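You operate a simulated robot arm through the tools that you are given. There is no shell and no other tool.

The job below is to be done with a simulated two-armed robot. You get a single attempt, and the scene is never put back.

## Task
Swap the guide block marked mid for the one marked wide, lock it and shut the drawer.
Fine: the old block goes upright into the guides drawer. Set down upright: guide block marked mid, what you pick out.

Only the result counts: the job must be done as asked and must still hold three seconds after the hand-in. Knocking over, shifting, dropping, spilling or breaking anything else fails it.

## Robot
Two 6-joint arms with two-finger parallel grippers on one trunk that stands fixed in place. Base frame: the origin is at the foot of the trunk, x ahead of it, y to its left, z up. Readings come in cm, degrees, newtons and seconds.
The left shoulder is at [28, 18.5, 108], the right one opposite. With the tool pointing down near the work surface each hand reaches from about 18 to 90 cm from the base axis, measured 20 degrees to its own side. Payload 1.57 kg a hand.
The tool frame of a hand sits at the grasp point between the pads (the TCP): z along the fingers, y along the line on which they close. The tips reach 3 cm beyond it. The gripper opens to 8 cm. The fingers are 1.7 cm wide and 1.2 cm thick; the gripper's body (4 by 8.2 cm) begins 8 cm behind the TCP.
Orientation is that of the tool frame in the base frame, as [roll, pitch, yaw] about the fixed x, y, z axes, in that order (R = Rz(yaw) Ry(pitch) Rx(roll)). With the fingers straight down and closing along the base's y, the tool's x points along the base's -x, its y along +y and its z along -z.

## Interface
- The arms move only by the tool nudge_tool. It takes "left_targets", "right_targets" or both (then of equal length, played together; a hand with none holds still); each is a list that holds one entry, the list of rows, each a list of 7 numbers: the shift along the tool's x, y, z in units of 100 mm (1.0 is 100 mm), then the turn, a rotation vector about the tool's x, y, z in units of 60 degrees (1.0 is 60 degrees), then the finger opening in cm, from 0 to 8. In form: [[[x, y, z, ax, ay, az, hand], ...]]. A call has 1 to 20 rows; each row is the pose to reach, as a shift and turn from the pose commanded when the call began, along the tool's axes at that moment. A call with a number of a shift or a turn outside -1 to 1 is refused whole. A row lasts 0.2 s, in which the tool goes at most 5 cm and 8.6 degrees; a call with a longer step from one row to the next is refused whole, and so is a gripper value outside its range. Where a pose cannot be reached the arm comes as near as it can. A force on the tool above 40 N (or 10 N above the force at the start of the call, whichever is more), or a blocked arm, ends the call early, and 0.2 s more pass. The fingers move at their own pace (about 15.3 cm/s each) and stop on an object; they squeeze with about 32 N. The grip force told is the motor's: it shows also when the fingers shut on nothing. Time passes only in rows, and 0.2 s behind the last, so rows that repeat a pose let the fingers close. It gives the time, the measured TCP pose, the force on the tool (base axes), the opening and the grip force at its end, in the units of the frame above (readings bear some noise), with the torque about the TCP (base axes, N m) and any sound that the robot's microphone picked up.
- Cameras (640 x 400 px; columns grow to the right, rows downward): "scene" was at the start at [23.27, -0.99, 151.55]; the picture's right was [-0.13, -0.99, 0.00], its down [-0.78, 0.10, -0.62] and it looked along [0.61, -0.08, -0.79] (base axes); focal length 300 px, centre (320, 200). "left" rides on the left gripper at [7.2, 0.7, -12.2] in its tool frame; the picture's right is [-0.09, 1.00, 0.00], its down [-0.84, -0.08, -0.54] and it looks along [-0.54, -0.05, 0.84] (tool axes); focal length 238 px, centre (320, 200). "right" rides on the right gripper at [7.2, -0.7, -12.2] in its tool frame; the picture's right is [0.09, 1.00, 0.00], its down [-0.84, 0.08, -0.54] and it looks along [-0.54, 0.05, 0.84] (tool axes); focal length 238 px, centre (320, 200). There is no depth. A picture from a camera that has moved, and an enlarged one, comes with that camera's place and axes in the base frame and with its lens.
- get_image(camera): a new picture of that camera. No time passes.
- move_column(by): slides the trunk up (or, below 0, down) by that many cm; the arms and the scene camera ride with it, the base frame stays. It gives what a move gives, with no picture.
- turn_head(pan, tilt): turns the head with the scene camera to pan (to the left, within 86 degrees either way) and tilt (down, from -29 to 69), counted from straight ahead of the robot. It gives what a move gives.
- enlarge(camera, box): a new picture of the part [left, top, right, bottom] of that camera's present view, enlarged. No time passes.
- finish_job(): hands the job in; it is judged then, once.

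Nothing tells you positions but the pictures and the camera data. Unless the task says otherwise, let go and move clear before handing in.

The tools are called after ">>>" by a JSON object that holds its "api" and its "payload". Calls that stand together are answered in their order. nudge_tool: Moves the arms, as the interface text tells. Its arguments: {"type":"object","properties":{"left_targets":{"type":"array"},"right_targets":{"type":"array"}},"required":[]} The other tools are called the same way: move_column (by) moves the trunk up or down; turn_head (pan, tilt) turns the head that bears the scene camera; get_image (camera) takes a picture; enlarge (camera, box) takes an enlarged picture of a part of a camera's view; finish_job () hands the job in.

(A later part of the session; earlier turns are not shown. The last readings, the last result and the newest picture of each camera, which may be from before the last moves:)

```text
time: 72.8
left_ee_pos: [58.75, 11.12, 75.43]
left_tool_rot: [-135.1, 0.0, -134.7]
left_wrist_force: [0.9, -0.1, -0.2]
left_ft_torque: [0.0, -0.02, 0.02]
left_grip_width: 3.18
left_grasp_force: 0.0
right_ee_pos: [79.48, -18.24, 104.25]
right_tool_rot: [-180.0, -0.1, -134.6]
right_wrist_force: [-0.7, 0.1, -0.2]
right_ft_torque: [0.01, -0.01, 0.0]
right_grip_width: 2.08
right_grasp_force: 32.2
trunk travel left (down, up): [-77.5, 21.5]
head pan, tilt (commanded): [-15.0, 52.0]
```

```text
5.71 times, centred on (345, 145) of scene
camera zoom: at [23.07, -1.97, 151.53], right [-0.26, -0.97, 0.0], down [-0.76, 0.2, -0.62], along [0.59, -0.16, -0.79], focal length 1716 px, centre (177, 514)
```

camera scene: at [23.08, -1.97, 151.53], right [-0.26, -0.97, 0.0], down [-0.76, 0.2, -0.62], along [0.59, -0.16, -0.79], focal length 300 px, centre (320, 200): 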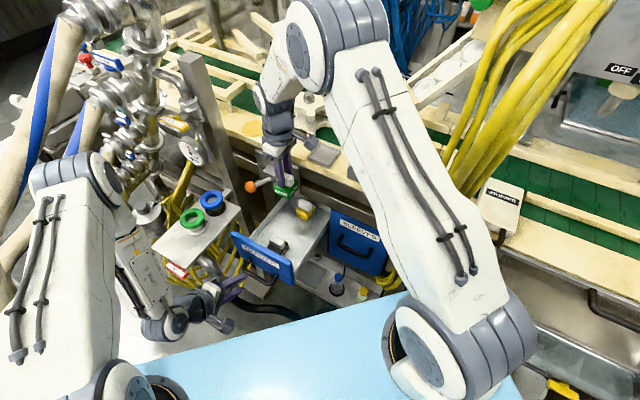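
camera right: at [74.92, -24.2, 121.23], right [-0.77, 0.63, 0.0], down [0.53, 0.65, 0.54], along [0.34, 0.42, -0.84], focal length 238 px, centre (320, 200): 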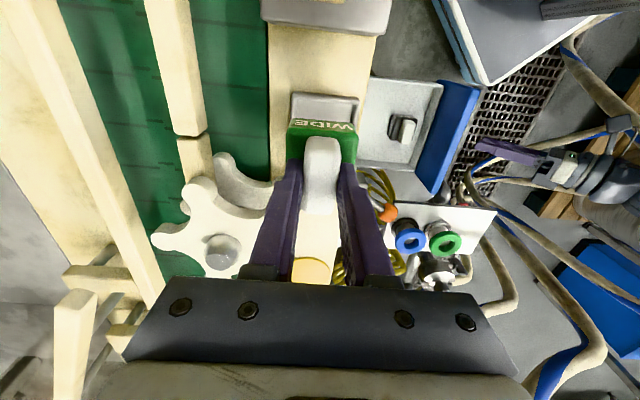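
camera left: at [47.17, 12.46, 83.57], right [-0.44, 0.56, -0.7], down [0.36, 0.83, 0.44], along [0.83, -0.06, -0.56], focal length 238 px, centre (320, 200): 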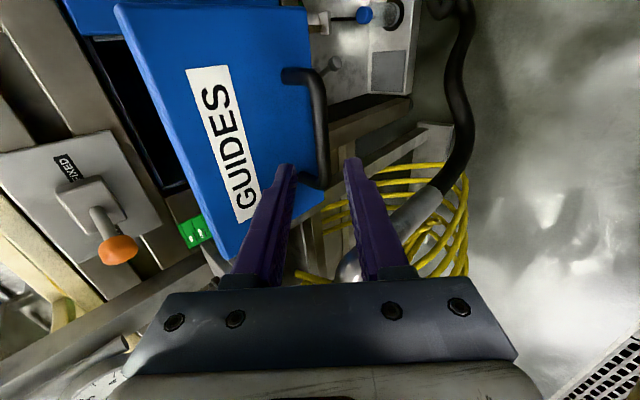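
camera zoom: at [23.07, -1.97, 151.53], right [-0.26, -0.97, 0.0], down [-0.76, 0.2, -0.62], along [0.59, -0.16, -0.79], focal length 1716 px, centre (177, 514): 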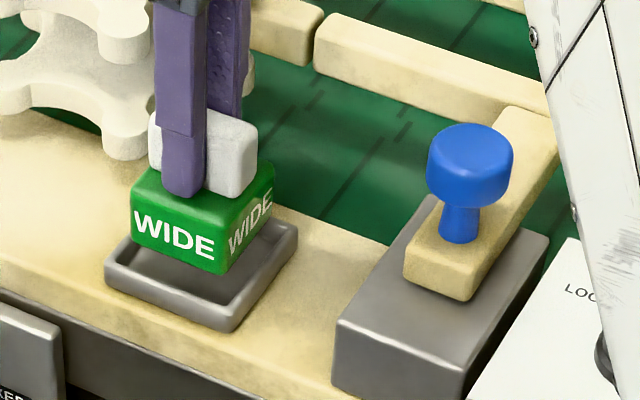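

WIDE is centred over the nest with even gaps. I'll lower it slowly and feel for the seat.

>>> {"api": "nudge_tool", "payload": {"right_targets": [[[0, 0, 0.04, 0, 0, 0, 0], [0, 0, 0.08, 0, 0, 0, 0], [0, 0, 0.12, 0, 0, 0, 0]]]}}

>>> {"api": "nudge_tool", "payload": {"right_targets": [[[0, 0, 0.015, 0, 0, 0, 0], [0, 0, 0.03, 0, 0, 0, 0]]]}}

```text
time: 73.6
left_ee_pos: [58.68, 11.26, 75.41]
left_tool_rot: [-135.0, 0.0, -134.7]
left_wrist_force: [-0.4, -0.5, -0.4]
left_ft_torque: [0.0, -0.02, -0.01]
left_grip_width: 3.19
left_grasp_force: 0.1
right_ee_pos: [79.31, -18.22, 103.15]
right_tool_rot: [-180.0, -0.1, -134.7]
right_wrist_force: [-0.5, 0.2, -2.1]
right_ft_torque: [0.01, 0.02, 0.02]
right_grip_width: 2.14
right_grasp_force: 31.7
trunk travel left (down, up): [-77.5, 21.5]
head pan, tilt (commanded): [-15.0, 52.0]
```

```text
time: 74.2
left_ee_pos: [58.67, 11.15, 75.39]
left_tool_rot: [-135.0, 0.0, -134.8]
left_wrist_force: [-0.1, -0.2, 0.2]
left_ft_torque: [-0.01, 0.02, -0.02]
left_grip_width: 3.18
left_grasp_force: 0.0
right_ee_pos: [79.44, -18.19, 102.97]
right_tool_rot: [-180.0, 0.0, -134.6]
right_wrist_force: [-0.6, 0.6, -1.2]
right_ft_torque: [-0.04, -0.01, 0.01]
right_grip_width: 2.09
right_grasp_force: 32.3
trunk travel left (down, up): [-77.5, 21.5]
head pan, tilt (commanded): [-15.0, 52.0]
```

>>> {"api": "nudge_tool", "payload": {"right_targets": [[[0, 0, 0.01, 0, 0, 0, 0], [0, 0, 0.02, 0, 0, 0, 0]]]}}

>>> {"api": "nudge_tool", "payload": {"right_targets": [[[0, 0, 0.01, 0, 0, 0, 0], [0, 0, 0.02, 0, 0, 0, 0]]]}}

>>> {"api": "enlarge", "payload": {"camera": "right", "box": [250, 80, 400, 210]}}

>>> {"api": "enlarge", "payload": {"camera": "scene", "box": [310, 110, 380, 180]}}

```text
time: 74.8
left_ee_pos: [58.63, 11.07, 75.36]
left_tool_rot: [-135.0, 0.1, -134.7]
left_wrist_force: [0.3, 0.5, -0.4]
left_ft_torque: [-0.01, 0.0, -0.01]
left_grip_width: 3.2
left_grasp_force: 0.0
right_ee_pos: [79.28, -18.12, 102.78]
right_tool_rot: [180.0, 0.0, -134.6]
right_wrist_force: [-0.3, 0.8, -1.2]
right_ft_torque: [-0.01, 0.02, 0.02]
right_grip_width: 2.07
right_grasp_force: 32.6
trunk travel left (down, up): [-77.5, 21.5]
head pan, tilt (commanded): [-15.0, 52.0]
```

```text
time: 75.4
left_ee_pos: [58.51, 11.14, 75.42]
left_tool_rot: [-134.9, 0.0, -134.8]
left_wrist_force: [-0.7, 0.7, 0.1]
left_ft_torque: [-0.01, -0.02, 0.01]
left_grip_width: 3.16
left_grasp_force: 0.0
right_ee_pos: [79.33, -18.13, 102.56]
right_tool_rot: [180.0, 0.0, -134.6]
right_wrist_force: [-0.3, -0.3, 0.4]
right_ft_torque: [-0.01, 0.03, 0.03]
right_grip_width: 2.09
right_grasp_force: 32.3
trunk travel left (down, up): [-77.5, 21.5]
head pan, tilt (commanded): [-15.0, 52.0]
```

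```text
3.08 times, centred on (325, 145) of right
camera zoom: at [74.72, -23.81, 114.71], right [-0.77, 0.63, 0.0], down [0.53, 0.65, 0.54], along [0.34, 0.42, -0.84], focal length 733 px, centre (305, 369)
```

zoom: 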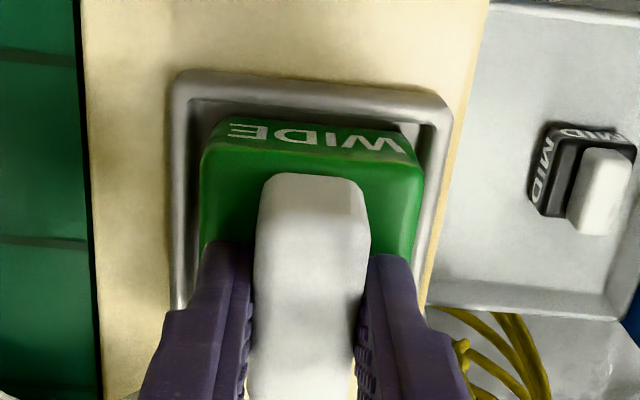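

```text
5.71 times, centred on (345, 145) of scene
camera zoom: at [23.07, -1.97, 151.54], right [-0.26, -0.97, 0.0], down [-0.76, 0.2, -0.62], along [0.59, -0.16, -0.79], focal length 1716 px, centre (177, 514)
```

zoom: 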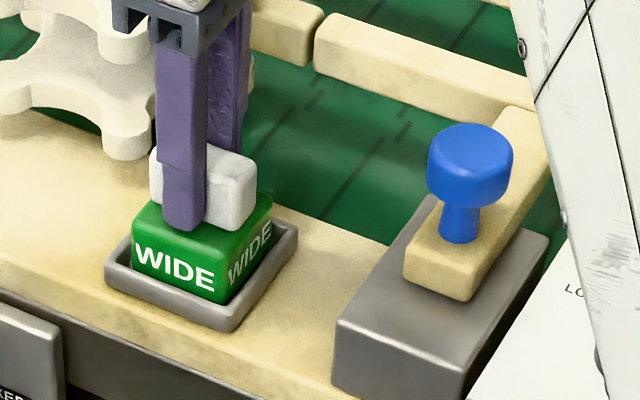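

WIDE is inside the rim and starting to touch. One or two more small steps down.

>>> {"api": "nudge_tool", "payload": {"right_targets": [[[0, 0, 0.008, 0, 0, 0, 0], [0, 0, 0.015, 0, 0, 0, 0]]]}}

```text
time: 76.0
left_ee_pos: [58.51, 11.17, 75.41]
left_tool_rot: [-135.0, 0.0, -134.8]
left_wrist_force: [0.1, 0.5, 0.2]
left_ft_torque: [-0.01, 0.0, 0.0]
left_grip_width: 3.22
left_grasp_force: 0.1
right_ee_pos: [79.18, -18.09, 102.5]
right_tool_rot: [-180.0, 0.1, -134.6]
right_wrist_force: [-3.4, -0.4, 12.2]
right_ft_torque: [-0.06, 0.29, -0.01]
right_grip_width: 2.09
right_grasp_force: 32.0
trunk travel left (down, up): [-77.5, 21.5]
head pan, tilt (commanded): [-15.0, 52.0]
```

Seated with 12 N. I'll ease off, open, and rise clear.

>>> {"api": "nudge_tool", "payload": {"right_targets": [[[0, 0, -0.01, 0, 0, 0, 0], [0, 0, -0.01, 0, 0, 0, 2.6], [0, 0, -0.01, 0, 0, 0, 3.6], [0, 0, -0.01, 0, 0, 0, 4.4], [0, 0, -0.01, 0, 0, 0, 4.4]]]}}

>>> {"api": "nudge_tool", "payload": {"right_targets": [[[0, 0, -0.1, 0, 0, 0, 4.4], [0, 0, -0.3, 0, 0, 0, 4.4], [0, 0, -0.6, 0, 0, 0, 4.4], [0, 0, -1.0, 0, 0, 0, 4.4]]]}}

>>> {"api": "get_image", "payload": {"camera": "right"}}

>>> {"api": "enlarge", "payload": {"camera": "scene", "box": [275, 85, 385, 175]}}

>>> {"api": "enlarge", "payload": {"camera": "right", "box": [250, 60, 400, 190]}}

```text
time: 77.2
left_ee_pos: [58.68, 11.16, 75.4]
left_tool_rot: [-135.0, -0.1, -134.6]
left_wrist_force: [0.7, -0.4, 0.2]
left_ft_torque: [-0.01, 0.0, -0.01]
left_grip_width: 3.2
left_grasp_force: 0.2
right_ee_pos: [79.41, -18.15, 102.46]
right_tool_rot: [-180.0, 0.0, -134.5]
right_wrist_force: [-0.7, -0.1, -0.3]
right_ft_torque: [-0.01, 0.01, 0.0]
right_grip_width: 4.39
right_grasp_force: 0.0
trunk travel left (down, up): [-77.5, 21.5]
head pan, tilt (commanded): [-15.0, 52.0]
```

```text
time: 78.2
left_ee_pos: [58.7, 11.07, 75.28]
left_tool_rot: [-134.9, 0.0, -134.7]
left_wrist_force: [0.0, -0.6, -0.1]
left_ft_torque: [0.02, -0.01, 0.0]
left_grip_width: 3.22
left_grasp_force: 0.1
right_ee_pos: [79.19, -18.21, 112.49]
right_tool_rot: [-179.9, 0.1, -134.6]
right_wrist_force: [0.6, -0.1, 0.3]
right_ft_torque: [0.01, -0.01, -0.01]
right_grip_width: 4.41
right_grasp_force: 0.0
trunk travel left (down, up): [-77.5, 21.5]
head pan, tilt (commanded): [-15.0, 52.0]
```

```text
taken
camera right: at [74.67, -23.94, 124.74], right [-0.77, 0.63, 0.0], down [0.53, 0.65, 0.54], along [0.34, 0.42, -0.84], focal length 238 px, centre (320, 200)
```

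right: 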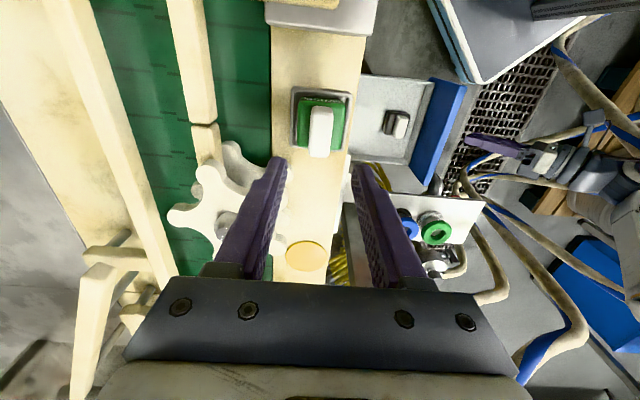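

```text
4.44 times, centred on (330, 130) of scene
camera zoom: at [23.09, -1.98, 151.53], right [-0.26, -0.97, 0.0], down [-0.76, 0.2, -0.62], along [0.59, -0.16, -0.79], focal length 1335 px, centre (276, 511)
```

zoom: 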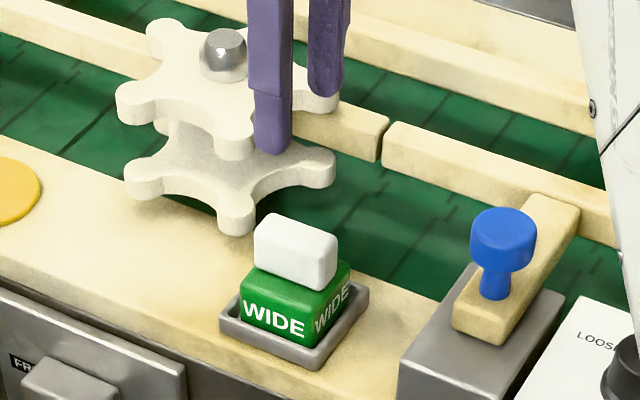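

```text
3.08 times, centred on (325, 125) of right
camera zoom: at [74.67, -23.94, 124.74], right [-0.77, 0.63, 0.0], down [0.53, 0.65, 0.54], along [0.34, 0.42, -0.84], focal length 733 px, centre (305, 431)
```

zoom: 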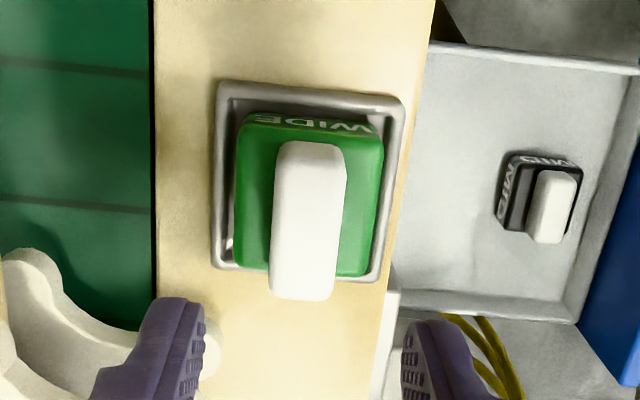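

WIDE sits squarely in the nest and MID stands in the drawer. Next is the lever back to FIXED, but the post next to it is tight, so I'll measure the post and ball from here first.

>>> {"api": "enlarge", "payload": {"camera": "right", "box": [300, 150, 500, 300]}}

>>> {"api": "enlarge", "payload": {"camera": "scene", "box": [170, 30, 310, 230]}}

>>> {"api": "enlarge", "payload": {"camera": "left", "box": [0, 150, 320, 400]}}

```text
2.67 times, centred on (400, 225) of right
camera zoom: at [74.67, -23.94, 124.74], right [-0.77, 0.63, 0.0], down [0.53, 0.65, 0.54], along [0.34, 0.42, -0.84], focal length 636 px, centre (107, 133)
```

zoom: 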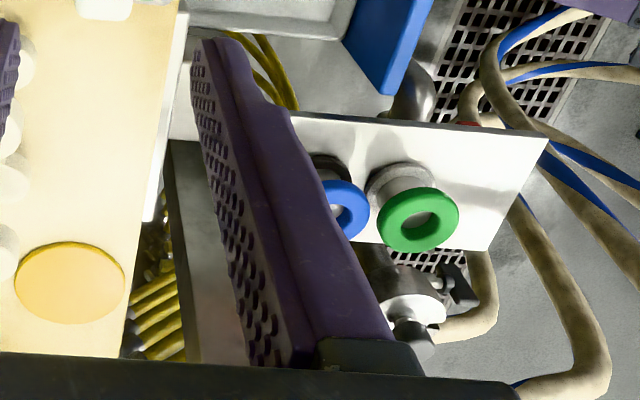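

```text
2.00 times, centred on (240, 130) of scene
camera zoom: at [23.09, -1.98, 151.53], right [-0.26, -0.97, 0.0], down [-0.76, 0.2, -0.62], along [0.59, -0.16, -0.79], focal length 601 px, centre (480, 340)
```

zoom: 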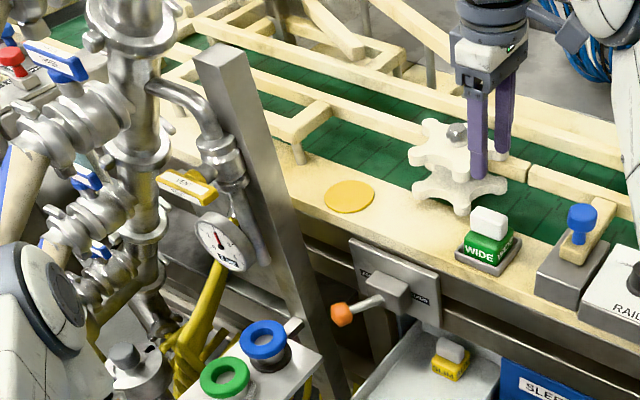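

```text
1.60 times, centred on (160, 275) of left
camera zoom: at [47.2, 12.46, 83.54], right [-0.44, 0.56, -0.7], down [0.36, 0.83, 0.44], along [0.83, -0.06, -0.56], focal length 381 px, centre (576, 80)
```

zoom: 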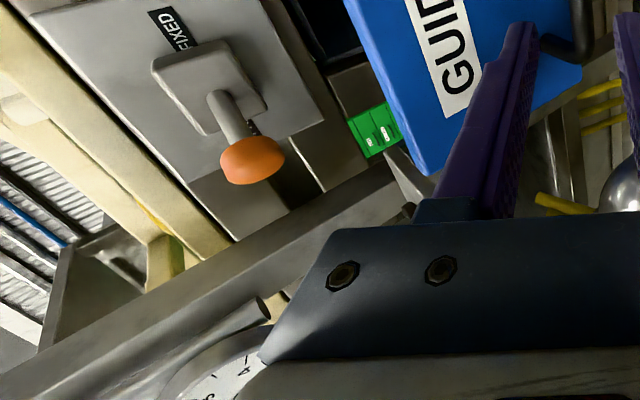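

The post's near edge is really at about u≈18 cm left, so there's enough room. I'll first shut the drawer with the left hand, closed fingertips on its face, while the lever is out of that arm's way; the right hand flips the lever afterwards.

>>> {"api": "nudge_tool", "payload": {"left_targets": [[[0, 0, 0, 0, 0, 0, 1.5], [0, 0, 0, 0, 0, 0, 0], [0, -0.1, 0.1, 0, 0, 0, 0], [0, -0.25, 0.25, 0, 0, 0, 0], [0, -0.4, 0.4, 0, 0, 0, 0], [0, -0.5, 0.5, 0, 0, 0, 0]]]}}

>>> {"api": "get_image", "payload": {"camera": "left"}}

>>> {"api": "enlarge", "payload": {"camera": "scene", "box": [170, 150, 370, 300]}}

```text
time: 79.6
left_ee_pos: [63.64, 6.13, 75.22]
left_tool_rot: [-134.9, 0.0, -134.6]
left_wrist_force: [-0.2, 0.3, 0.1]
left_ft_torque: [0.04, -0.02, 0.02]
left_grip_width: 0.0
left_grasp_force: 20.6
right_ee_pos: [79.31, -18.22, 112.52]
right_tool_rot: [-180.0, 0.0, -134.6]
right_wrist_force: [-0.3, 0.0, 0.4]
right_ft_torque: [0.02, -0.02, 0.02]
right_grip_width: 4.39
right_grasp_force: 0.1
trunk travel left (down, up): [-77.5, 21.5]
head pan, tilt (commanded): [-15.0, 52.0]
```

```text
taken
camera left: at [52.18, 7.47, 83.43], right [-0.44, 0.56, -0.7], down [0.35, 0.83, 0.44], along [0.83, -0.06, -0.56], focal length 238 px, centre (320, 200)
```

left: 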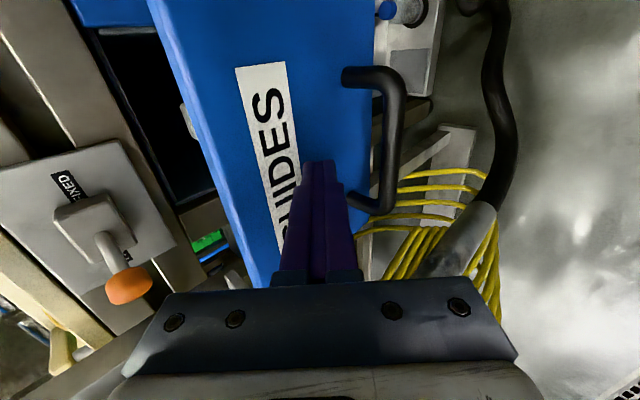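

```text
2.67 times, centred on (270, 225) of scene
camera zoom: at [23.07, -1.97, 151.53], right [-0.26, -0.97, 0.0], down [-0.76, 0.2, -0.62], along [0.59, -0.16, -0.79], focal length 801 px, centre (453, 133)
```

zoom: 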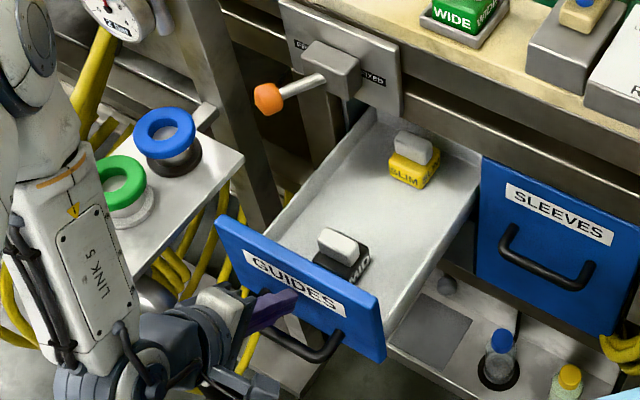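

The fingertips are about 1 cm from the drawer face. I'll push inward slowly so MID and SLIM don't slide.

>>> {"api": "nudge_tool", "payload": {"left_targets": [[[0, -0.03, 0.03, 0, 0, 0, 0], [0, -0.06, 0.06, 0, 0, 0, 0], [0, -0.09, 0.09, 0, 0, 0, 0], [0, -0.12, 0.12, 0, 0, 0, 0], [0, -0.16, 0.16, 0, 0, 0, 0], [0, -0.2, 0.2, 0, 0, 0, 0], [0, -0.25, 0.25, 0, 0, 0, 0], [0, -0.3, 0.3, 0, 0, 0, 0], [0, -0.35, 0.35, 0, 0, 0, 0], [0, -0.4, 0.4, 0, 0, 0, 0]]]}}

>>> {"api": "enlarge", "payload": {"camera": "scene", "box": [170, 150, 370, 300]}}

```text
time: 81.8
left_ee_pos: [67.67, 2.07, 75.26]
left_tool_rot: [-134.8, 0.0, -134.7]
left_wrist_force: [-0.5, 0.6, 0.6]
left_ft_torque: [0.02, 0.04, -0.01]
left_grip_width: 0.01
left_grasp_force: 21.7
right_ee_pos: [79.28, -18.38, 112.5]
right_tool_rot: [179.9, 0.1, -134.6]
right_wrist_force: [-1.4, 1.1, 0.3]
right_ft_torque: [-0.05, 0.0, -0.01]
right_grip_width: 4.39
right_grasp_force: 0.1
trunk travel left (down, up): [-77.5, 21.5]
head pan, tilt (commanded): [-15.0, 52.0]
```

```text
2.67 times, centred on (270, 225) of scene
camera zoom: at [23.07, -1.97, 151.54], right [-0.26, -0.97, 0.0], down [-0.76, 0.2, -0.62], along [0.59, -0.16, -0.79], focal length 801 px, centre (453, 133)
```

zoom: 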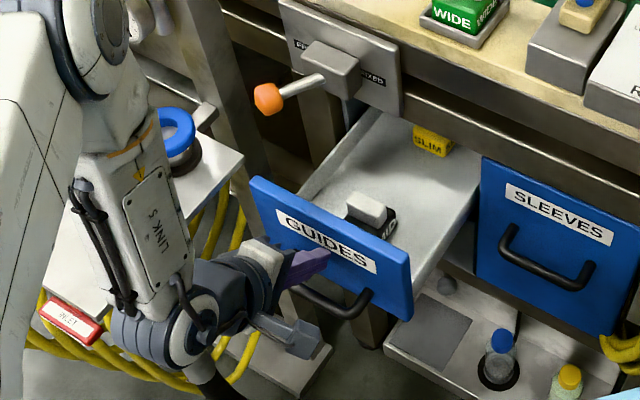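

The drawer slides in and the blocks stay upright. Continuing.

>>> {"api": "nudge_tool", "payload": {"left_targets": [[[0, -0.04, 0.04, 0, 0, 0, 0], [0, -0.09, 0.09, 0, 0, 0, 0], [0, -0.14, 0.14, 0, 0, 0, 0], [0, -0.19, 0.19, 0, 0, 0, 0], [0, -0.24, 0.24, 0, 0, 0, 0], [0, -0.29, 0.29, 0, 0, 0, 0], [0, -0.34, 0.34, 0, 0, 0, 0], [0, -0.39, 0.39, 0, 0, 0, 0], [0, -0.44, 0.44, 0, 0, 0, 0], [0, -0.49, 0.49, 0, 0, 0, 0], [0, -0.54, 0.54, 0, 0, 0, 0], [0, -0.59, 0.59, 0, 0, 0, 0], [0, -0.64, 0.64, 0, 0, 0, 0], [0, -0.68, 0.68, 0, 0, 0, 0], [0, -0.7, 0.7, 0, 0, 0, 0]]]}}

>>> {"api": "enlarge", "payload": {"camera": "scene", "box": [170, 130, 370, 280]}}

>>> {"api": "get_image", "payload": {"camera": "left"}}

```text
time: 85.0
left_ee_pos: [74.67, -4.94, 75.21]
left_tool_rot: [-135.1, -0.1, -134.7]
left_wrist_force: [-2.1, 1.4, -0.8]
left_ft_torque: [0.04, 0.04, 0.04]
left_grip_width: 0.01
left_grasp_force: 21.1
right_ee_pos: [79.29, -18.38, 112.52]
right_tool_rot: [-180.0, -0.1, -134.6]
right_wrist_force: [-1.0, -0.3, -0.2]
right_ft_torque: [-0.01, -0.02, 0.02]
right_grip_width: 4.42
right_grasp_force: 0.1
trunk travel left (down, up): [-77.5, 21.5]
head pan, tilt (commanded): [-15.0, 52.0]
```

```text
2.67 times, centred on (270, 205) of scene
camera zoom: at [23.07, -1.97, 151.53], right [-0.26, -0.97, 0.0], down [-0.76, 0.2, -0.62], along [0.59, -0.16, -0.79], focal length 801 px, centre (453, 187)
```

zoom: 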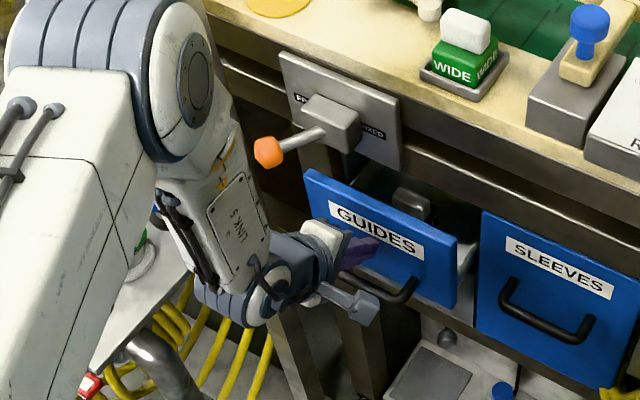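

```text
taken
camera left: at [63.26, -3.55, 83.34], right [-0.44, 0.56, -0.7], down [0.36, 0.83, 0.44], along [0.83, -0.06, -0.56], focal length 238 px, centre (320, 200)
```

left: 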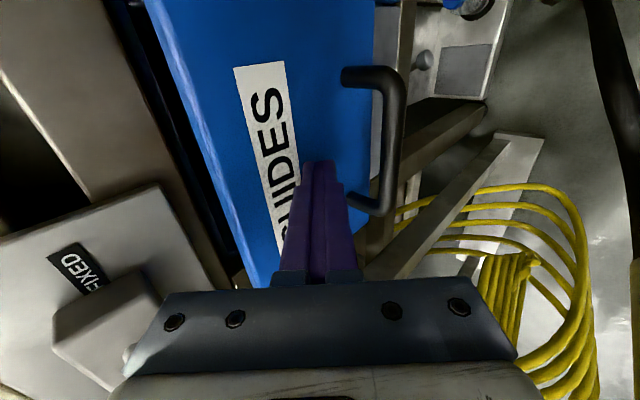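

About 7 cm remain, and the gripper is well clear of the lever box. I'll push on and finish slowly against the stop.

>>> {"api": "nudge_tool", "payload": {"left_targets": [[[0, -0.04, 0.04, 0, 0, 0, 0], [0, -0.08, 0.08, 0, 0, 0, 0], [0, -0.12, 0.12, 0, 0, 0, 0], [0, -0.16, 0.16, 0, 0, 0, 0], [0, -0.2, 0.2, 0, 0, 0, 0], [0, -0.24, 0.24, 0, 0, 0, 0], [0, -0.28, 0.28, 0, 0, 0, 0], [0, -0.32, 0.32, 0, 0, 0, 0], [0, -0.36, 0.36, 0, 0, 0, 0], [0, -0.4, 0.4, 0, 0, 0, 0]]]}}

>>> {"api": "enlarge", "payload": {"camera": "scene", "box": [170, 130, 370, 280]}}

```text
time: 87.2
left_ee_pos: [78.72, -8.85, 75.17]
left_tool_rot: [-135.0, 0.0, -134.7]
left_wrist_force: [0.6, -0.4, -0.1]
left_ft_torque: [0.0, -0.04, 0.0]
left_grip_width: 0.0
left_grasp_force: 20.9
right_ee_pos: [79.27, -18.13, 112.48]
right_tool_rot: [180.0, 0.1, -134.6]
right_wrist_force: [-0.1, 0.6, 0.3]
right_ft_torque: [0.0, 0.01, -0.03]
right_grip_width: 4.41
right_grasp_force: 0.0
trunk travel left (down, up): [-77.5, 21.5]
head pan, tilt (commanded): [-15.0, 52.0]
```

```text
2.67 times, centred on (270, 205) of scene
camera zoom: at [23.07, -1.98, 151.53], right [-0.26, -0.97, 0.0], down [-0.76, 0.2, -0.62], along [0.59, -0.16, -0.79], focal length 801 px, centre (453, 187)
```

zoom: 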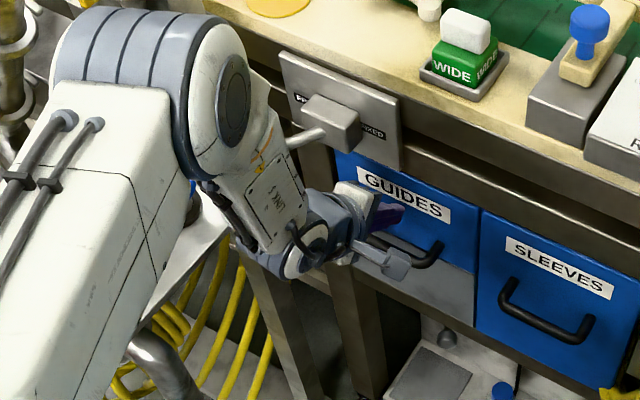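

>>> {"api": "nudge_tool", "payload": {"left_targets": [[[0, -0.025, 0.025, 0, 0, 0, 0], [0, -0.05, 0.05, 0, 0, 0, 0], [0, -0.075, 0.075, 0, 0, 0, 0], [0, -0.1, 0.1, 0, 0, 0, 0], [0, -0.115, 0.115, 0, 0, 0, 0], [0, -0.13, 0.13, 0, 0, 0, 0]]]}}

>>> {"api": "enlarge", "payload": {"camera": "scene", "box": [250, 150, 370, 250]}}

```text
time: 87.9
left_ee_pos: [78.96, -9.03, 75.0]
left_tool_rot: [-135.4, -0.1, -134.6]
left_wrist_force: [-16.1, 14.3, 20.7]
left_ft_torque: [-0.21, -0.13, -0.08]
left_grip_width: 0.0
left_grasp_force: 21.1
right_ee_pos: [79.04, -18.1, 112.8]
right_tool_rot: [-179.8, 0.1, -134.5]
right_wrist_force: [-0.6, 0.8, -0.5]
right_ft_torque: [-0.01, -0.03, 0.03]
right_grip_width: 4.37
right_grasp_force: 0.0
trunk travel left (down, up): [-77.5, 21.5]
head pan, tilt (commanded): [-15.0, 52.0]
stopped in row 3 (left hand): the force on the tool passed its limit at 46 N (the readings are from after the stop); the commanded pose is now the measured one
```

```text
4.00 times, centred on (310, 200) of scene
camera zoom: at [22.89, -1.88, 151.59], right [-0.26, -0.97, 0.0], down [-0.76, 0.2, -0.62], along [0.6, -0.16, -0.79], focal length 1202 px, centre (360, 200)
```

zoom: 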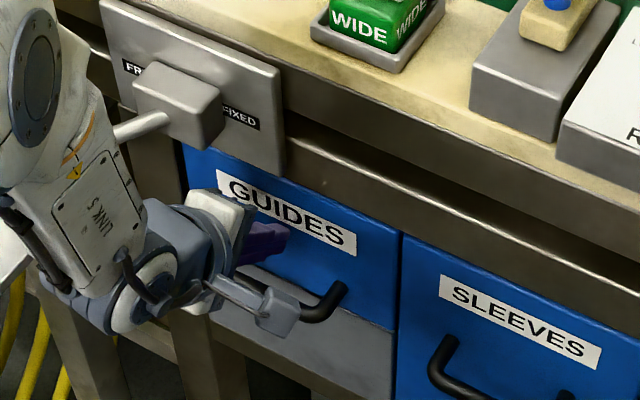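

The drawer hit its closed stop and its front is flush with SLEEVES. I'll retreat the left hand straight outward.

>>> {"api": "nudge_tool", "payload": {"left_targets": [[[0, 0.05, -0.05, 0, 0, 0, 0], [0, 0.15, -0.15, 0, 0, 0, 0], [0, 0.3, -0.3, 0, 0, 0, 0], [0, 0.5, -0.5, 0, 0, 0, 0], [0, 0.7, -0.7, 0, 0, 0, 0]]]}}

>>> {"api": "nudge_tool", "payload": {"left_targets": [[[0, 0.2, -0.2, 0, 0, 0, 0], [0, 0.4, -0.4, 0, 0, 0, 0], [0, 0.6, -0.6, 0, 0, 0, 0], [0, 0.75, -0.75, 0, 0, 0, 0]]]}}

>>> {"api": "get_image", "payload": {"camera": "scene"}}

>>> {"api": "enlarge", "payload": {"camera": "scene", "box": [220, 160, 360, 270]}}

```text
time: 89.1
left_ee_pos: [72.14, -2.04, 75.34]
left_tool_rot: [-135.4, -0.1, -134.6]
left_wrist_force: [0.7, -0.6, 0.1]
left_ft_torque: [0.01, 0.02, -0.02]
left_grip_width: 0.0
left_grasp_force: 21.2
right_ee_pos: [79.39, -18.28, 112.53]
right_tool_rot: [179.9, 0.0, -134.7]
right_wrist_force: [-0.6, 0.5, 0.0]
right_ft_torque: [-0.03, 0.01, 0.01]
right_grip_width: 4.4
right_grasp_force: 0.1
trunk travel left (down, up): [-77.5, 21.5]
head pan, tilt (commanded): [-15.0, 52.0]
```

```text
time: 90.1
left_ee_pos: [64.47, 5.17, 75.26]
left_tool_rot: [-135.4, -0.1, -134.7]
left_wrist_force: [-0.2, -0.1, -0.2]
left_ft_torque: [0.03, 0.01, 0.03]
left_grip_width: 0.0
left_grasp_force: 21.1
right_ee_pos: [79.2, -18.28, 112.55]
right_tool_rot: [180.0, 0.0, -134.6]
right_wrist_force: [-0.4, 0.1, -0.4]
right_ft_torque: [0.04, -0.01, -0.01]
right_grip_width: 4.39
right_grasp_force: 0.0
trunk travel left (down, up): [-77.5, 21.5]
head pan, tilt (commanded): [-15.0, 52.0]
```

```text
taken
camera scene: at [23.07, -1.98, 151.54], right [-0.26, -0.97, 0.0], down [-0.76, 0.2, -0.62], along [0.59, -0.16, -0.79], focal length 300 px, centre (320, 200)
```

scene: 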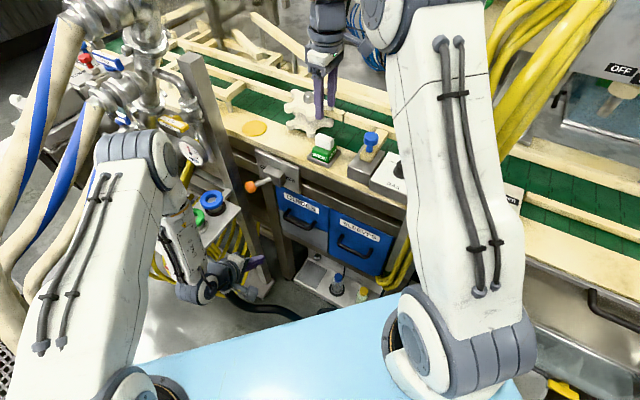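

```text
3.64 times, centred on (290, 215) of scene
camera zoom: at [23.07, -1.98, 151.54], right [-0.26, -0.97, 0.0], down [-0.76, 0.2, -0.62], along [0.59, -0.16, -0.79], focal length 1092 px, centre (429, 146)
```

zoom: 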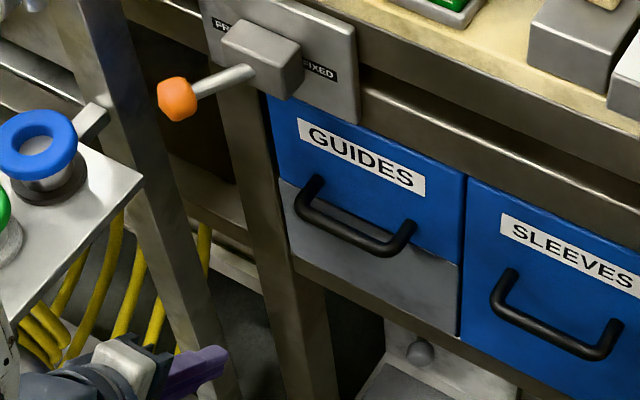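

The drawer front matches its original shut position. Now I'll park the left hand further out and bring the right hand out over the front, then turn it so its fingers close along the panel and can straddle the lever ball.

>>> {"api": "nudge_tool", "payload": {"left_targets": [[[0, 0.15, -0.15, 0, 0, 0, 0], [0, 0.35, -0.35, 0, 0, 0, 0], [0, 0.55, -0.55, 0, 0, 0, 0]]], "right_targets": [[[0, 0.3, -0.1, 0, 0, 0, 6], [0, 0.65, -0.2, 0, 0, 0, 8], [0, 1.0, -0.2, 0, 0, 0, 8]]]}}

>>> {"api": "nudge_tool", "payload": {"right_targets": [[[0, 0, 0, 0, 0, 0.125, 8], [0, 0, 0, 0, 0, 0.25, 8], [0, 0, 0, 0, 0, 0.375, 8], [0, 0, 0, 0, 0, 0.5, 8], [0, 0, 0, 0, 0, 0.625, 8], [0, 0, 0, 0, 0, 0.75, 8]]]}}

>>> {"api": "nudge_tool", "payload": {"right_targets": [[[0, 0, 0, 0, 0, 0.125, 8], [0, 0, 0, 0, 0, 0.25, 8], [0, 0, 0, 0, 0, 0.375, 8], [0, 0, 0, 0, 0, 0.5, 8], [0, 0, 0, 0, 0, 0.625, 8], [0, 0, 0, 0, 0, 0.75, 8]]]}}

>>> {"api": "get_image", "payload": {"camera": "right"}}

>>> {"api": "get_image", "payload": {"camera": "scene"}}

```text
time: 90.9
left_ee_pos: [58.77, 10.58, 75.27]
left_tool_rot: [-135.5, 0.0, -134.7]
left_wrist_force: [0.8, 0.2, 0.3]
left_ft_torque: [0.02, -0.02, -0.01]
left_grip_width: 0.02
left_grasp_force: 22.0
right_ee_pos: [72.07, -11.1, 114.49]
right_tool_rot: [-180.0, 0.0, -134.6]
right_wrist_force: [0.3, -0.4, -0.4]
right_ft_torque: [0.01, 0.0, 0.0]
right_grip_width: 8.02
right_grasp_force: 0.0
trunk travel left (down, up): [-77.5, 21.5]
head pan, tilt (commanded): [-15.0, 52.0]
```

```text
time: 92.3
left_ee_pos: [58.83, 10.53, 75.23]
left_tool_rot: [-135.3, -0.1, -134.7]
left_wrist_force: [-0.3, 0.3, 0.4]
left_ft_torque: [0.03, -0.02, 0.01]
left_grip_width: 0.01
left_grasp_force: 21.8
right_ee_pos: [72.11, -11.25, 114.6]
right_tool_rot: [179.9, 0.0, -179.7]
right_wrist_force: [0.3, 0.4, -0.4]
right_ft_torque: [-0.01, 0.0, -0.02]
right_grip_width: 8.0
right_grasp_force: 0.1
trunk travel left (down, up): [-77.5, 21.5]
head pan, tilt (commanded): [-15.0, 52.0]
```

```text
time: 93.7
left_ee_pos: [58.78, 10.58, 75.22]
left_tool_rot: [-135.3, -0.1, -134.7]
left_wrist_force: [0.0, 0.0, 1.4]
left_ft_torque: [0.02, 0.03, 0.0]
left_grip_width: 0.02
left_grasp_force: 21.8
right_ee_pos: [72.17, -11.25, 114.55]
right_tool_rot: [-180.0, 0.0, 135.4]
right_wrist_force: [0.3, -0.6, 0.3]
right_ft_torque: [0.0, 0.0, 0.01]
right_grip_width: 8.0
right_grasp_force: 0.1
trunk travel left (down, up): [-77.5, 21.5]
head pan, tilt (commanded): [-15.0, 52.0]
```

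```text
taken
camera right: at [66.49, -6.71, 126.7], right [0.64, 0.77, 0.0], down [0.65, -0.53, 0.54], along [0.42, -0.34, -0.84], focal length 238 px, centre (320, 200)
```

right: 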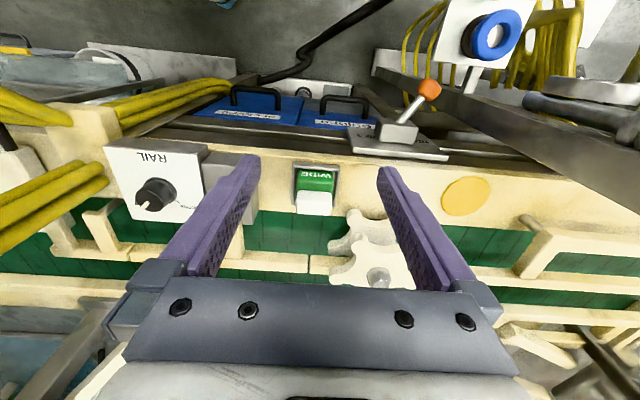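

```text
taken
camera scene: at [23.07, -1.96, 151.54], right [-0.26, -0.97, 0.0], down [-0.76, 0.2, -0.62], along [0.59, -0.16, -0.79], focal length 300 px, centre (320, 200)
```

scene: 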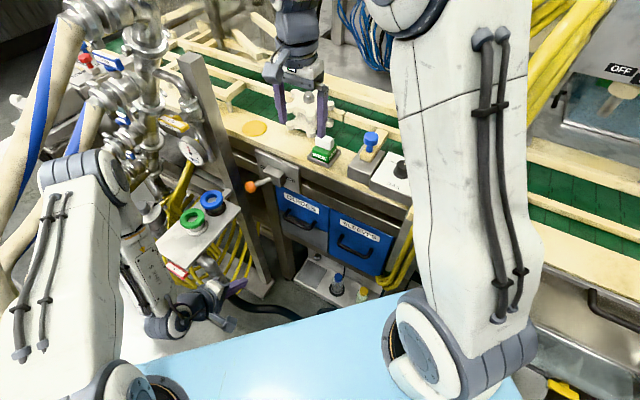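

The ball reads [81.6,2.65,86.8] from this view too. I'll move the right hand left over it, straddling with the fingers fully open.

>>> {"api": "nudge_tool", "payload": {"right_targets": [[[0.05, 0.3, 0, 0, 0, 0, 8], [0.1, 0.6, 0, 0, 0, 0, 8], [0.15, 0.9, 0, 0, 0, 0, 8]]]}}

>>> {"api": "nudge_tool", "payload": {"right_targets": [[[0.05, 0.25, 0, 0, 0, 0, 8], [0.1, 0.5, 0, 0, 0, 0, 8], [0.15, 0.64, 0, 0, 0, 0, 8]]]}}

>>> {"api": "get_image", "payload": {"camera": "right"}}

>>> {"api": "get_image", "payload": {"camera": "scene"}}

```text
time: 94.5
left_ee_pos: [58.93, 10.55, 75.3]
left_tool_rot: [-135.5, -0.1, -134.8]
left_wrist_force: [0.4, -0.6, -0.5]
left_ft_torque: [0.01, -0.02, 0.03]
left_grip_width: 0.0
left_grasp_force: 21.6
right_ee_pos: [77.44, -3.75, 114.33]
right_tool_rot: [180.0, 0.0, 135.4]
right_wrist_force: [0.4, -0.3, 0.8]
right_ft_torque: [0.0, -0.03, 0.0]
right_grip_width: 7.98
right_grasp_force: 0.1
trunk travel left (down, up): [-77.5, 21.5]
head pan, tilt (commanded): [-15.0, 52.0]
```

```text
time: 95.3
left_ee_pos: [58.88, 10.66, 75.36]
left_tool_rot: [-135.4, -0.2, -134.8]
left_wrist_force: [0.1, 0.3, 0.5]
left_ft_torque: [0.01, -0.01, -0.02]
left_grip_width: 0.0
left_grasp_force: 21.4
right_ee_pos: [80.94, 1.86, 114.42]
right_tool_rot: [-179.9, -0.1, 135.4]
right_wrist_force: [0.6, -0.5, -0.5]
right_ft_torque: [-0.02, -0.01, -0.03]
right_grip_width: 7.99
right_grasp_force: 0.0
trunk travel left (down, up): [-77.5, 21.5]
head pan, tilt (commanded): [-15.0, 52.0]
```

```text
taken
camera right: at [75.29, 6.25, 126.67], right [0.63, 0.77, 0.0], down [0.65, -0.53, 0.54], along [0.42, -0.34, -0.84], focal length 238 px, centre (320, 200)
```

right: 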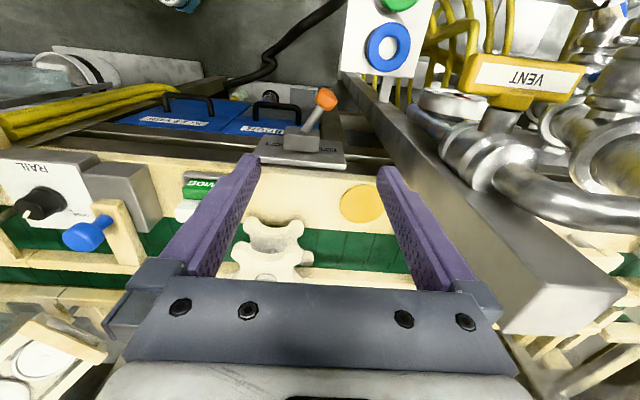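

```text
taken
camera scene: at [23.07, -1.97, 151.53], right [-0.26, -0.97, 0.0], down [-0.76, 0.2, -0.62], along [0.59, -0.16, -0.79], focal length 300 px, centre (320, 200)
```

scene: 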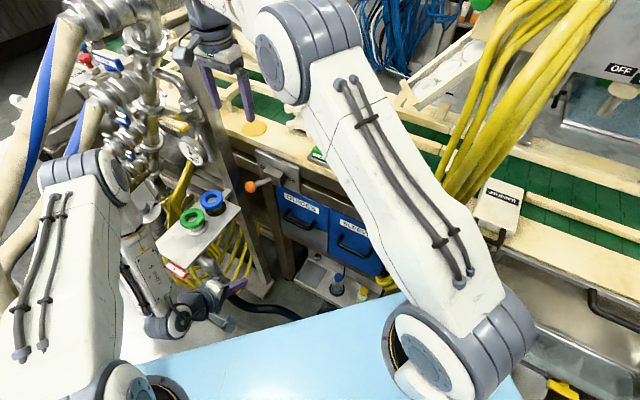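

The post corner resolves to about [90.8,5.8], nearly 10 cm from the tool's centre, so the descent is clear. Lowering in stages.

>>> {"api": "nudge_tool", "payload": {"right_targets": [[[0, 0, 0.3, 0, 0, 0, 8], [0, 0, 0.65, 0, 0, 0, 8], [0, 0, 1.0, 0, 0, 0, 8]]]}}

>>> {"api": "get_image", "payload": {"camera": "right"}}

>>> {"api": "get_image", "payload": {"camera": "scene"}}

```text
time: 96.1
left_ee_pos: [58.84, 10.55, 75.22]
left_tool_rot: [-135.3, -0.1, -134.7]
left_wrist_force: [-0.1, -0.3, 0.1]
left_ft_torque: [0.01, -0.02, 0.0]
left_grip_width: 0.0
left_grasp_force: 21.2
right_ee_pos: [80.65, 1.62, 104.65]
right_tool_rot: [-180.0, 0.1, 135.4]
right_wrist_force: [0.1, -0.2, 0.2]
right_ft_torque: [-0.04, 0.01, 0.0]
right_grip_width: 8.0
right_grasp_force: 0.0
trunk travel left (down, up): [-77.5, 21.5]
head pan, tilt (commanded): [-15.0, 52.0]
```

```text
taken
camera right: at [75.07, 6.03, 116.79], right [0.63, 0.77, 0.0], down [0.65, -0.53, 0.54], along [0.42, -0.34, -0.84], focal length 238 px, centre (320, 200)
```

right: 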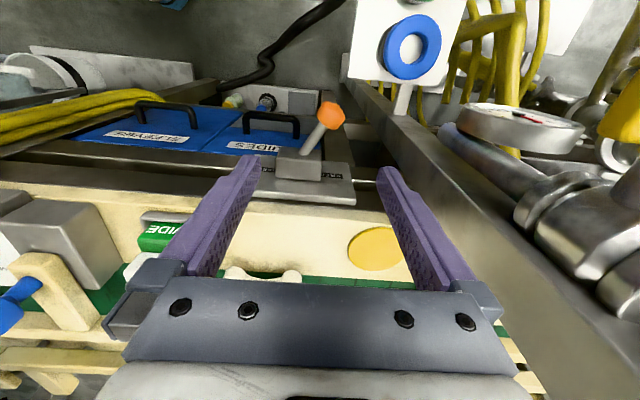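

```text
taken
camera scene: at [23.07, -1.96, 151.54], right [-0.26, -0.97, 0.0], down [-0.76, 0.2, -0.62], along [0.59, -0.16, -0.79], focal length 300 px, centre (320, 200)
```

scene: 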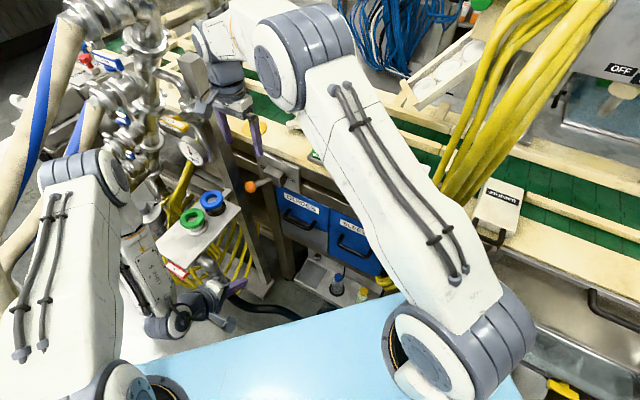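

>>> {"api": "enlarge", "payload": {"camera": "scene", "box": [150, 10, 310, 210]}}

```text
2.00 times, centred on (230, 110) of scene
camera zoom: at [23.07, -1.96, 151.54], right [-0.26, -0.97, 0.0], down [-0.76, 0.2, -0.62], along [0.59, -0.16, -0.79], focal length 601 px, centre (500, 380)
```

zoom: 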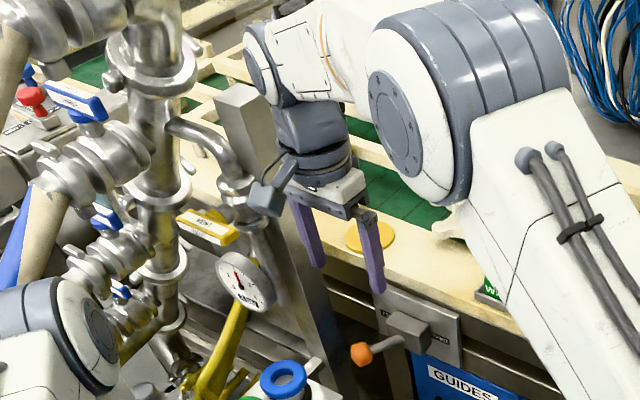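

The wrist clears the post by about 5 cm. Continuing down.

>>> {"api": "nudge_tool", "payload": {"right_targets": [[[-0.01, 0.03, 0.3, 0, 0, 0, 8], [-0.01, 0.03, 0.6, 0, 0, 0, 8], [-0.01, 0.03, 0.85, 0, 0, 0, 8]]]}}

>>> {"api": "get_image", "payload": {"camera": "right"}}

>>> {"api": "enlarge", "payload": {"camera": "scene", "box": [150, 30, 310, 230]}}

```text
time: 96.9
left_ee_pos: [58.8, 10.7, 75.15]
left_tool_rot: [-135.3, -0.1, -134.7]
left_wrist_force: [0.1, -0.4, -0.1]
left_ft_torque: [0.0, 0.0, -0.02]
left_grip_width: 0.0
left_grasp_force: 21.0
right_ee_pos: [81.07, 1.88, 95.91]
right_tool_rot: [180.0, 0.0, 135.5]
right_wrist_force: [0.1, -0.1, 0.4]
right_ft_torque: [-0.02, -0.03, -0.03]
right_grip_width: 7.99
right_grasp_force: 0.0
trunk travel left (down, up): [-77.5, 21.5]
head pan, tilt (commanded): [-15.0, 52.0]
```

```text
taken
camera right: at [75.42, 6.26, 108.16], right [0.63, 0.77, 0.0], down [0.65, -0.53, 0.54], along [0.42, -0.34, -0.84], focal length 238 px, centre (320, 200)
```

right: 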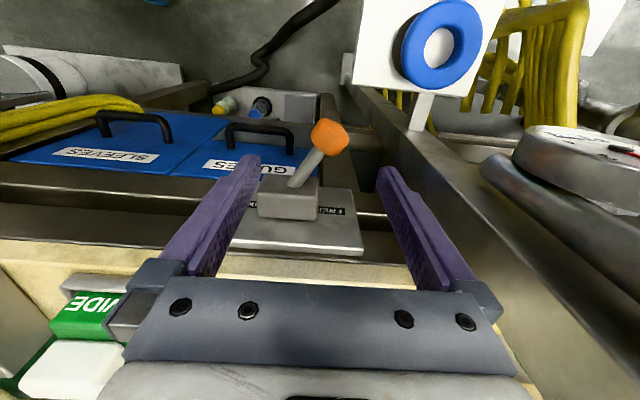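

```text
2.00 times, centred on (230, 130) of scene
camera zoom: at [23.07, -1.96, 151.54], right [-0.26, -0.97, 0.0], down [-0.76, 0.2, -0.62], along [0.59, -0.16, -0.79], focal length 601 px, centre (500, 340)
```

zoom: 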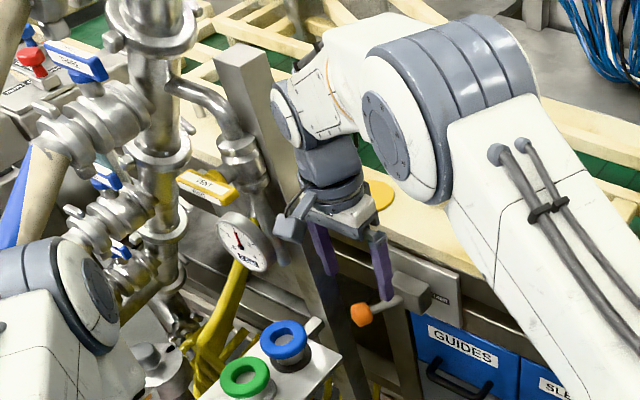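

The ball sits between the open fingers with about 1.5 cm to spare on the left. Final descent to ball height.

>>> {"api": "nudge_tool", "payload": {"right_targets": [[[0, 0, 0.25, 0, 0, 0, 8], [0, 0, 0.5, 0, 0, 0, 8], [0, 0, 0.7, 0, 0, 0, 8], [0, 0, 0.87, 0, 0, 0, 8]]]}}

>>> {"api": "get_image", "payload": {"camera": "right"}}

>>> {"api": "enlarge", "payload": {"camera": "scene", "box": [150, 50, 310, 250]}}

```text
time: 97.9
left_ee_pos: [58.73, 10.55, 75.42]
left_tool_rot: [-135.4, -0.1, -134.7]
left_wrist_force: [0.6, -0.2, 0.1]
left_ft_torque: [0.02, 0.0, 0.02]
left_grip_width: 0.01
left_grasp_force: 20.9
right_ee_pos: [80.88, 2.07, 87.36]
right_tool_rot: [-179.9, -0.1, 135.4]
right_wrist_force: [-0.3, -0.5, 0.1]
right_ft_torque: [0.01, 0.01, 0.01]
right_grip_width: 7.99
right_grasp_force: 0.0
trunk travel left (down, up): [-77.5, 21.5]
head pan, tilt (commanded): [-15.0, 52.0]
```

```text
taken
camera right: at [75.36, 6.49, 99.48], right [0.63, 0.77, 0.0], down [0.65, -0.53, 0.54], along [0.42, -0.34, -0.84], focal length 238 px, centre (320, 200)
```

right: 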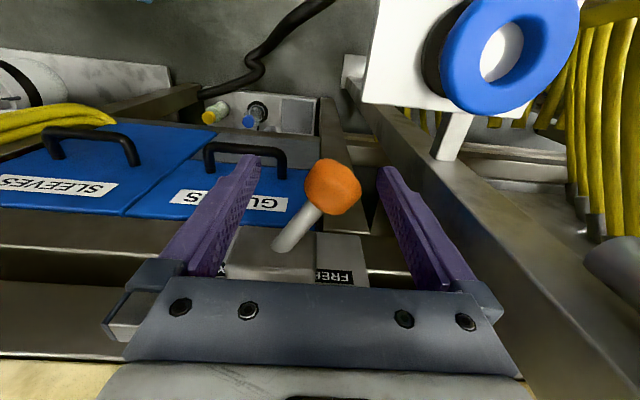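

```text
2.00 times, centred on (230, 150) of scene
camera zoom: at [23.07, -1.96, 151.54], right [-0.26, -0.97, 0.0], down [-0.76, 0.2, -0.62], along [0.59, -0.16, -0.79], focal length 601 px, centre (500, 300)
```

zoom: 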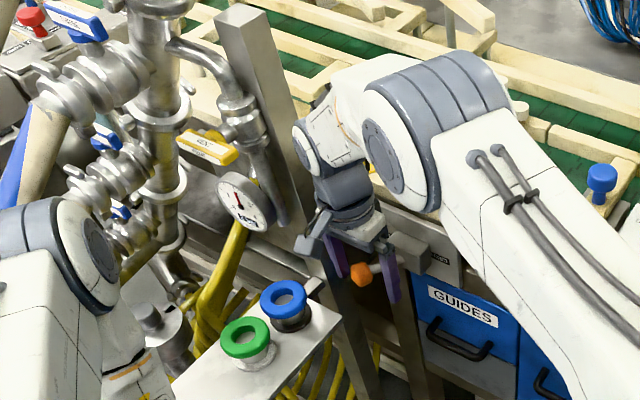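

The ball is between the fingers. I'll push it right toward FIXED in small steps.

>>> {"api": "nudge_tool", "payload": {"right_targets": [[[0, -0.05, 0, 0, 0, 0, 8], [0.01, -0.1, 0, 0, 0, 0, 8], [0.02, -0.15, 0, 0, 0, 0, 8], [0.03, -0.2, 0, 0, 0, 0, 8], [0.04, -0.25, 0, 0, 0, 0, 8], [0.05, -0.3, 0, 0, 0, 0, 8], [0.05, -0.35, 0, 0, 0, 0, 8], [0.05, -0.4, 0, 0, 0, 0, 8], [0.05, -0.45, 0, 0, 0, 0, 8], [0.05, -0.5, 0, 0, 0, 0, 8], [0.04, -0.55, 0, 0, 0, 0, 8], [0.03, -0.6, 0, 0, 0, 0, 8], [0.02, -0.65, 0, 0, 0, 0, 8], [0.01, -0.7, 0, 0, 0, 0, 8]]]}}

>>> {"api": "get_image", "payload": {"camera": "right"}}

>>> {"api": "enlarge", "payload": {"camera": "scene", "box": [220, 130, 360, 240]}}

```text
time: 100.9
left_ee_pos: [58.85, 10.63, 75.21]
left_tool_rot: [-135.4, -0.2, -134.7]
left_wrist_force: [0.2, -0.2, 0.2]
left_ft_torque: [-0.03, 0.0, -0.05]
left_grip_width: 0.0
left_grasp_force: 20.8
right_ee_pos: [76.2, -2.97, 87.41]
right_tool_rot: [-180.0, 0.0, 135.5]
right_wrist_force: [0.3, -0.1, 1.1]
right_ft_torque: [0.01, -0.02, 0.02]
right_grip_width: 7.97
right_grasp_force: 0.1
trunk travel left (down, up): [-77.5, 21.5]
head pan, tilt (commanded): [-15.0, 52.0]
```

```text
taken
camera right: at [70.5, 1.59, 99.6], right [0.63, 0.77, 0.0], down [0.65, -0.53, 0.54], along [0.42, -0.34, -0.84], focal length 238 px, centre (320, 200)
```

right: 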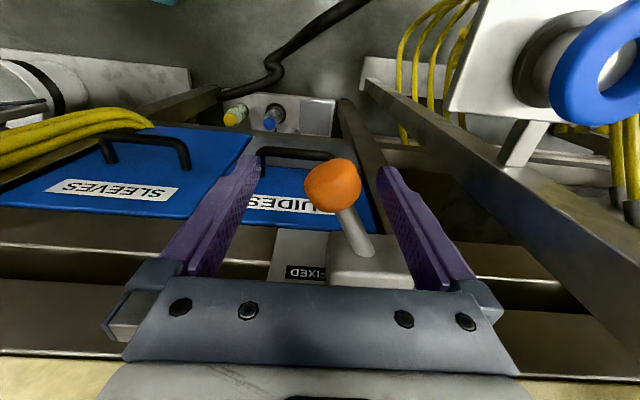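

```text
3.64 times, centred on (290, 185) of scene
camera zoom: at [23.07, -1.96, 151.54], right [-0.26, -0.97, 0.0], down [-0.76, 0.2, -0.62], along [0.59, -0.16, -0.79], focal length 1092 px, centre (429, 254)
```

zoom: 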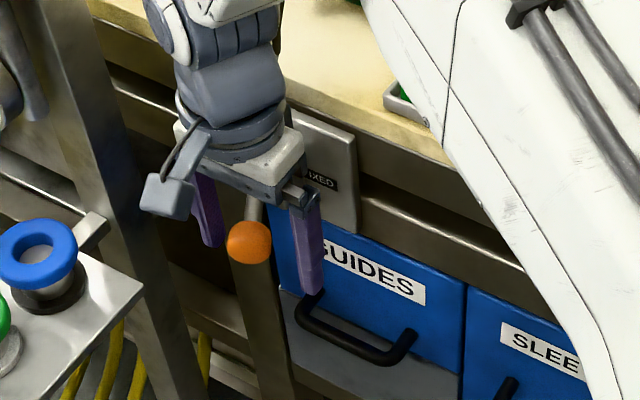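

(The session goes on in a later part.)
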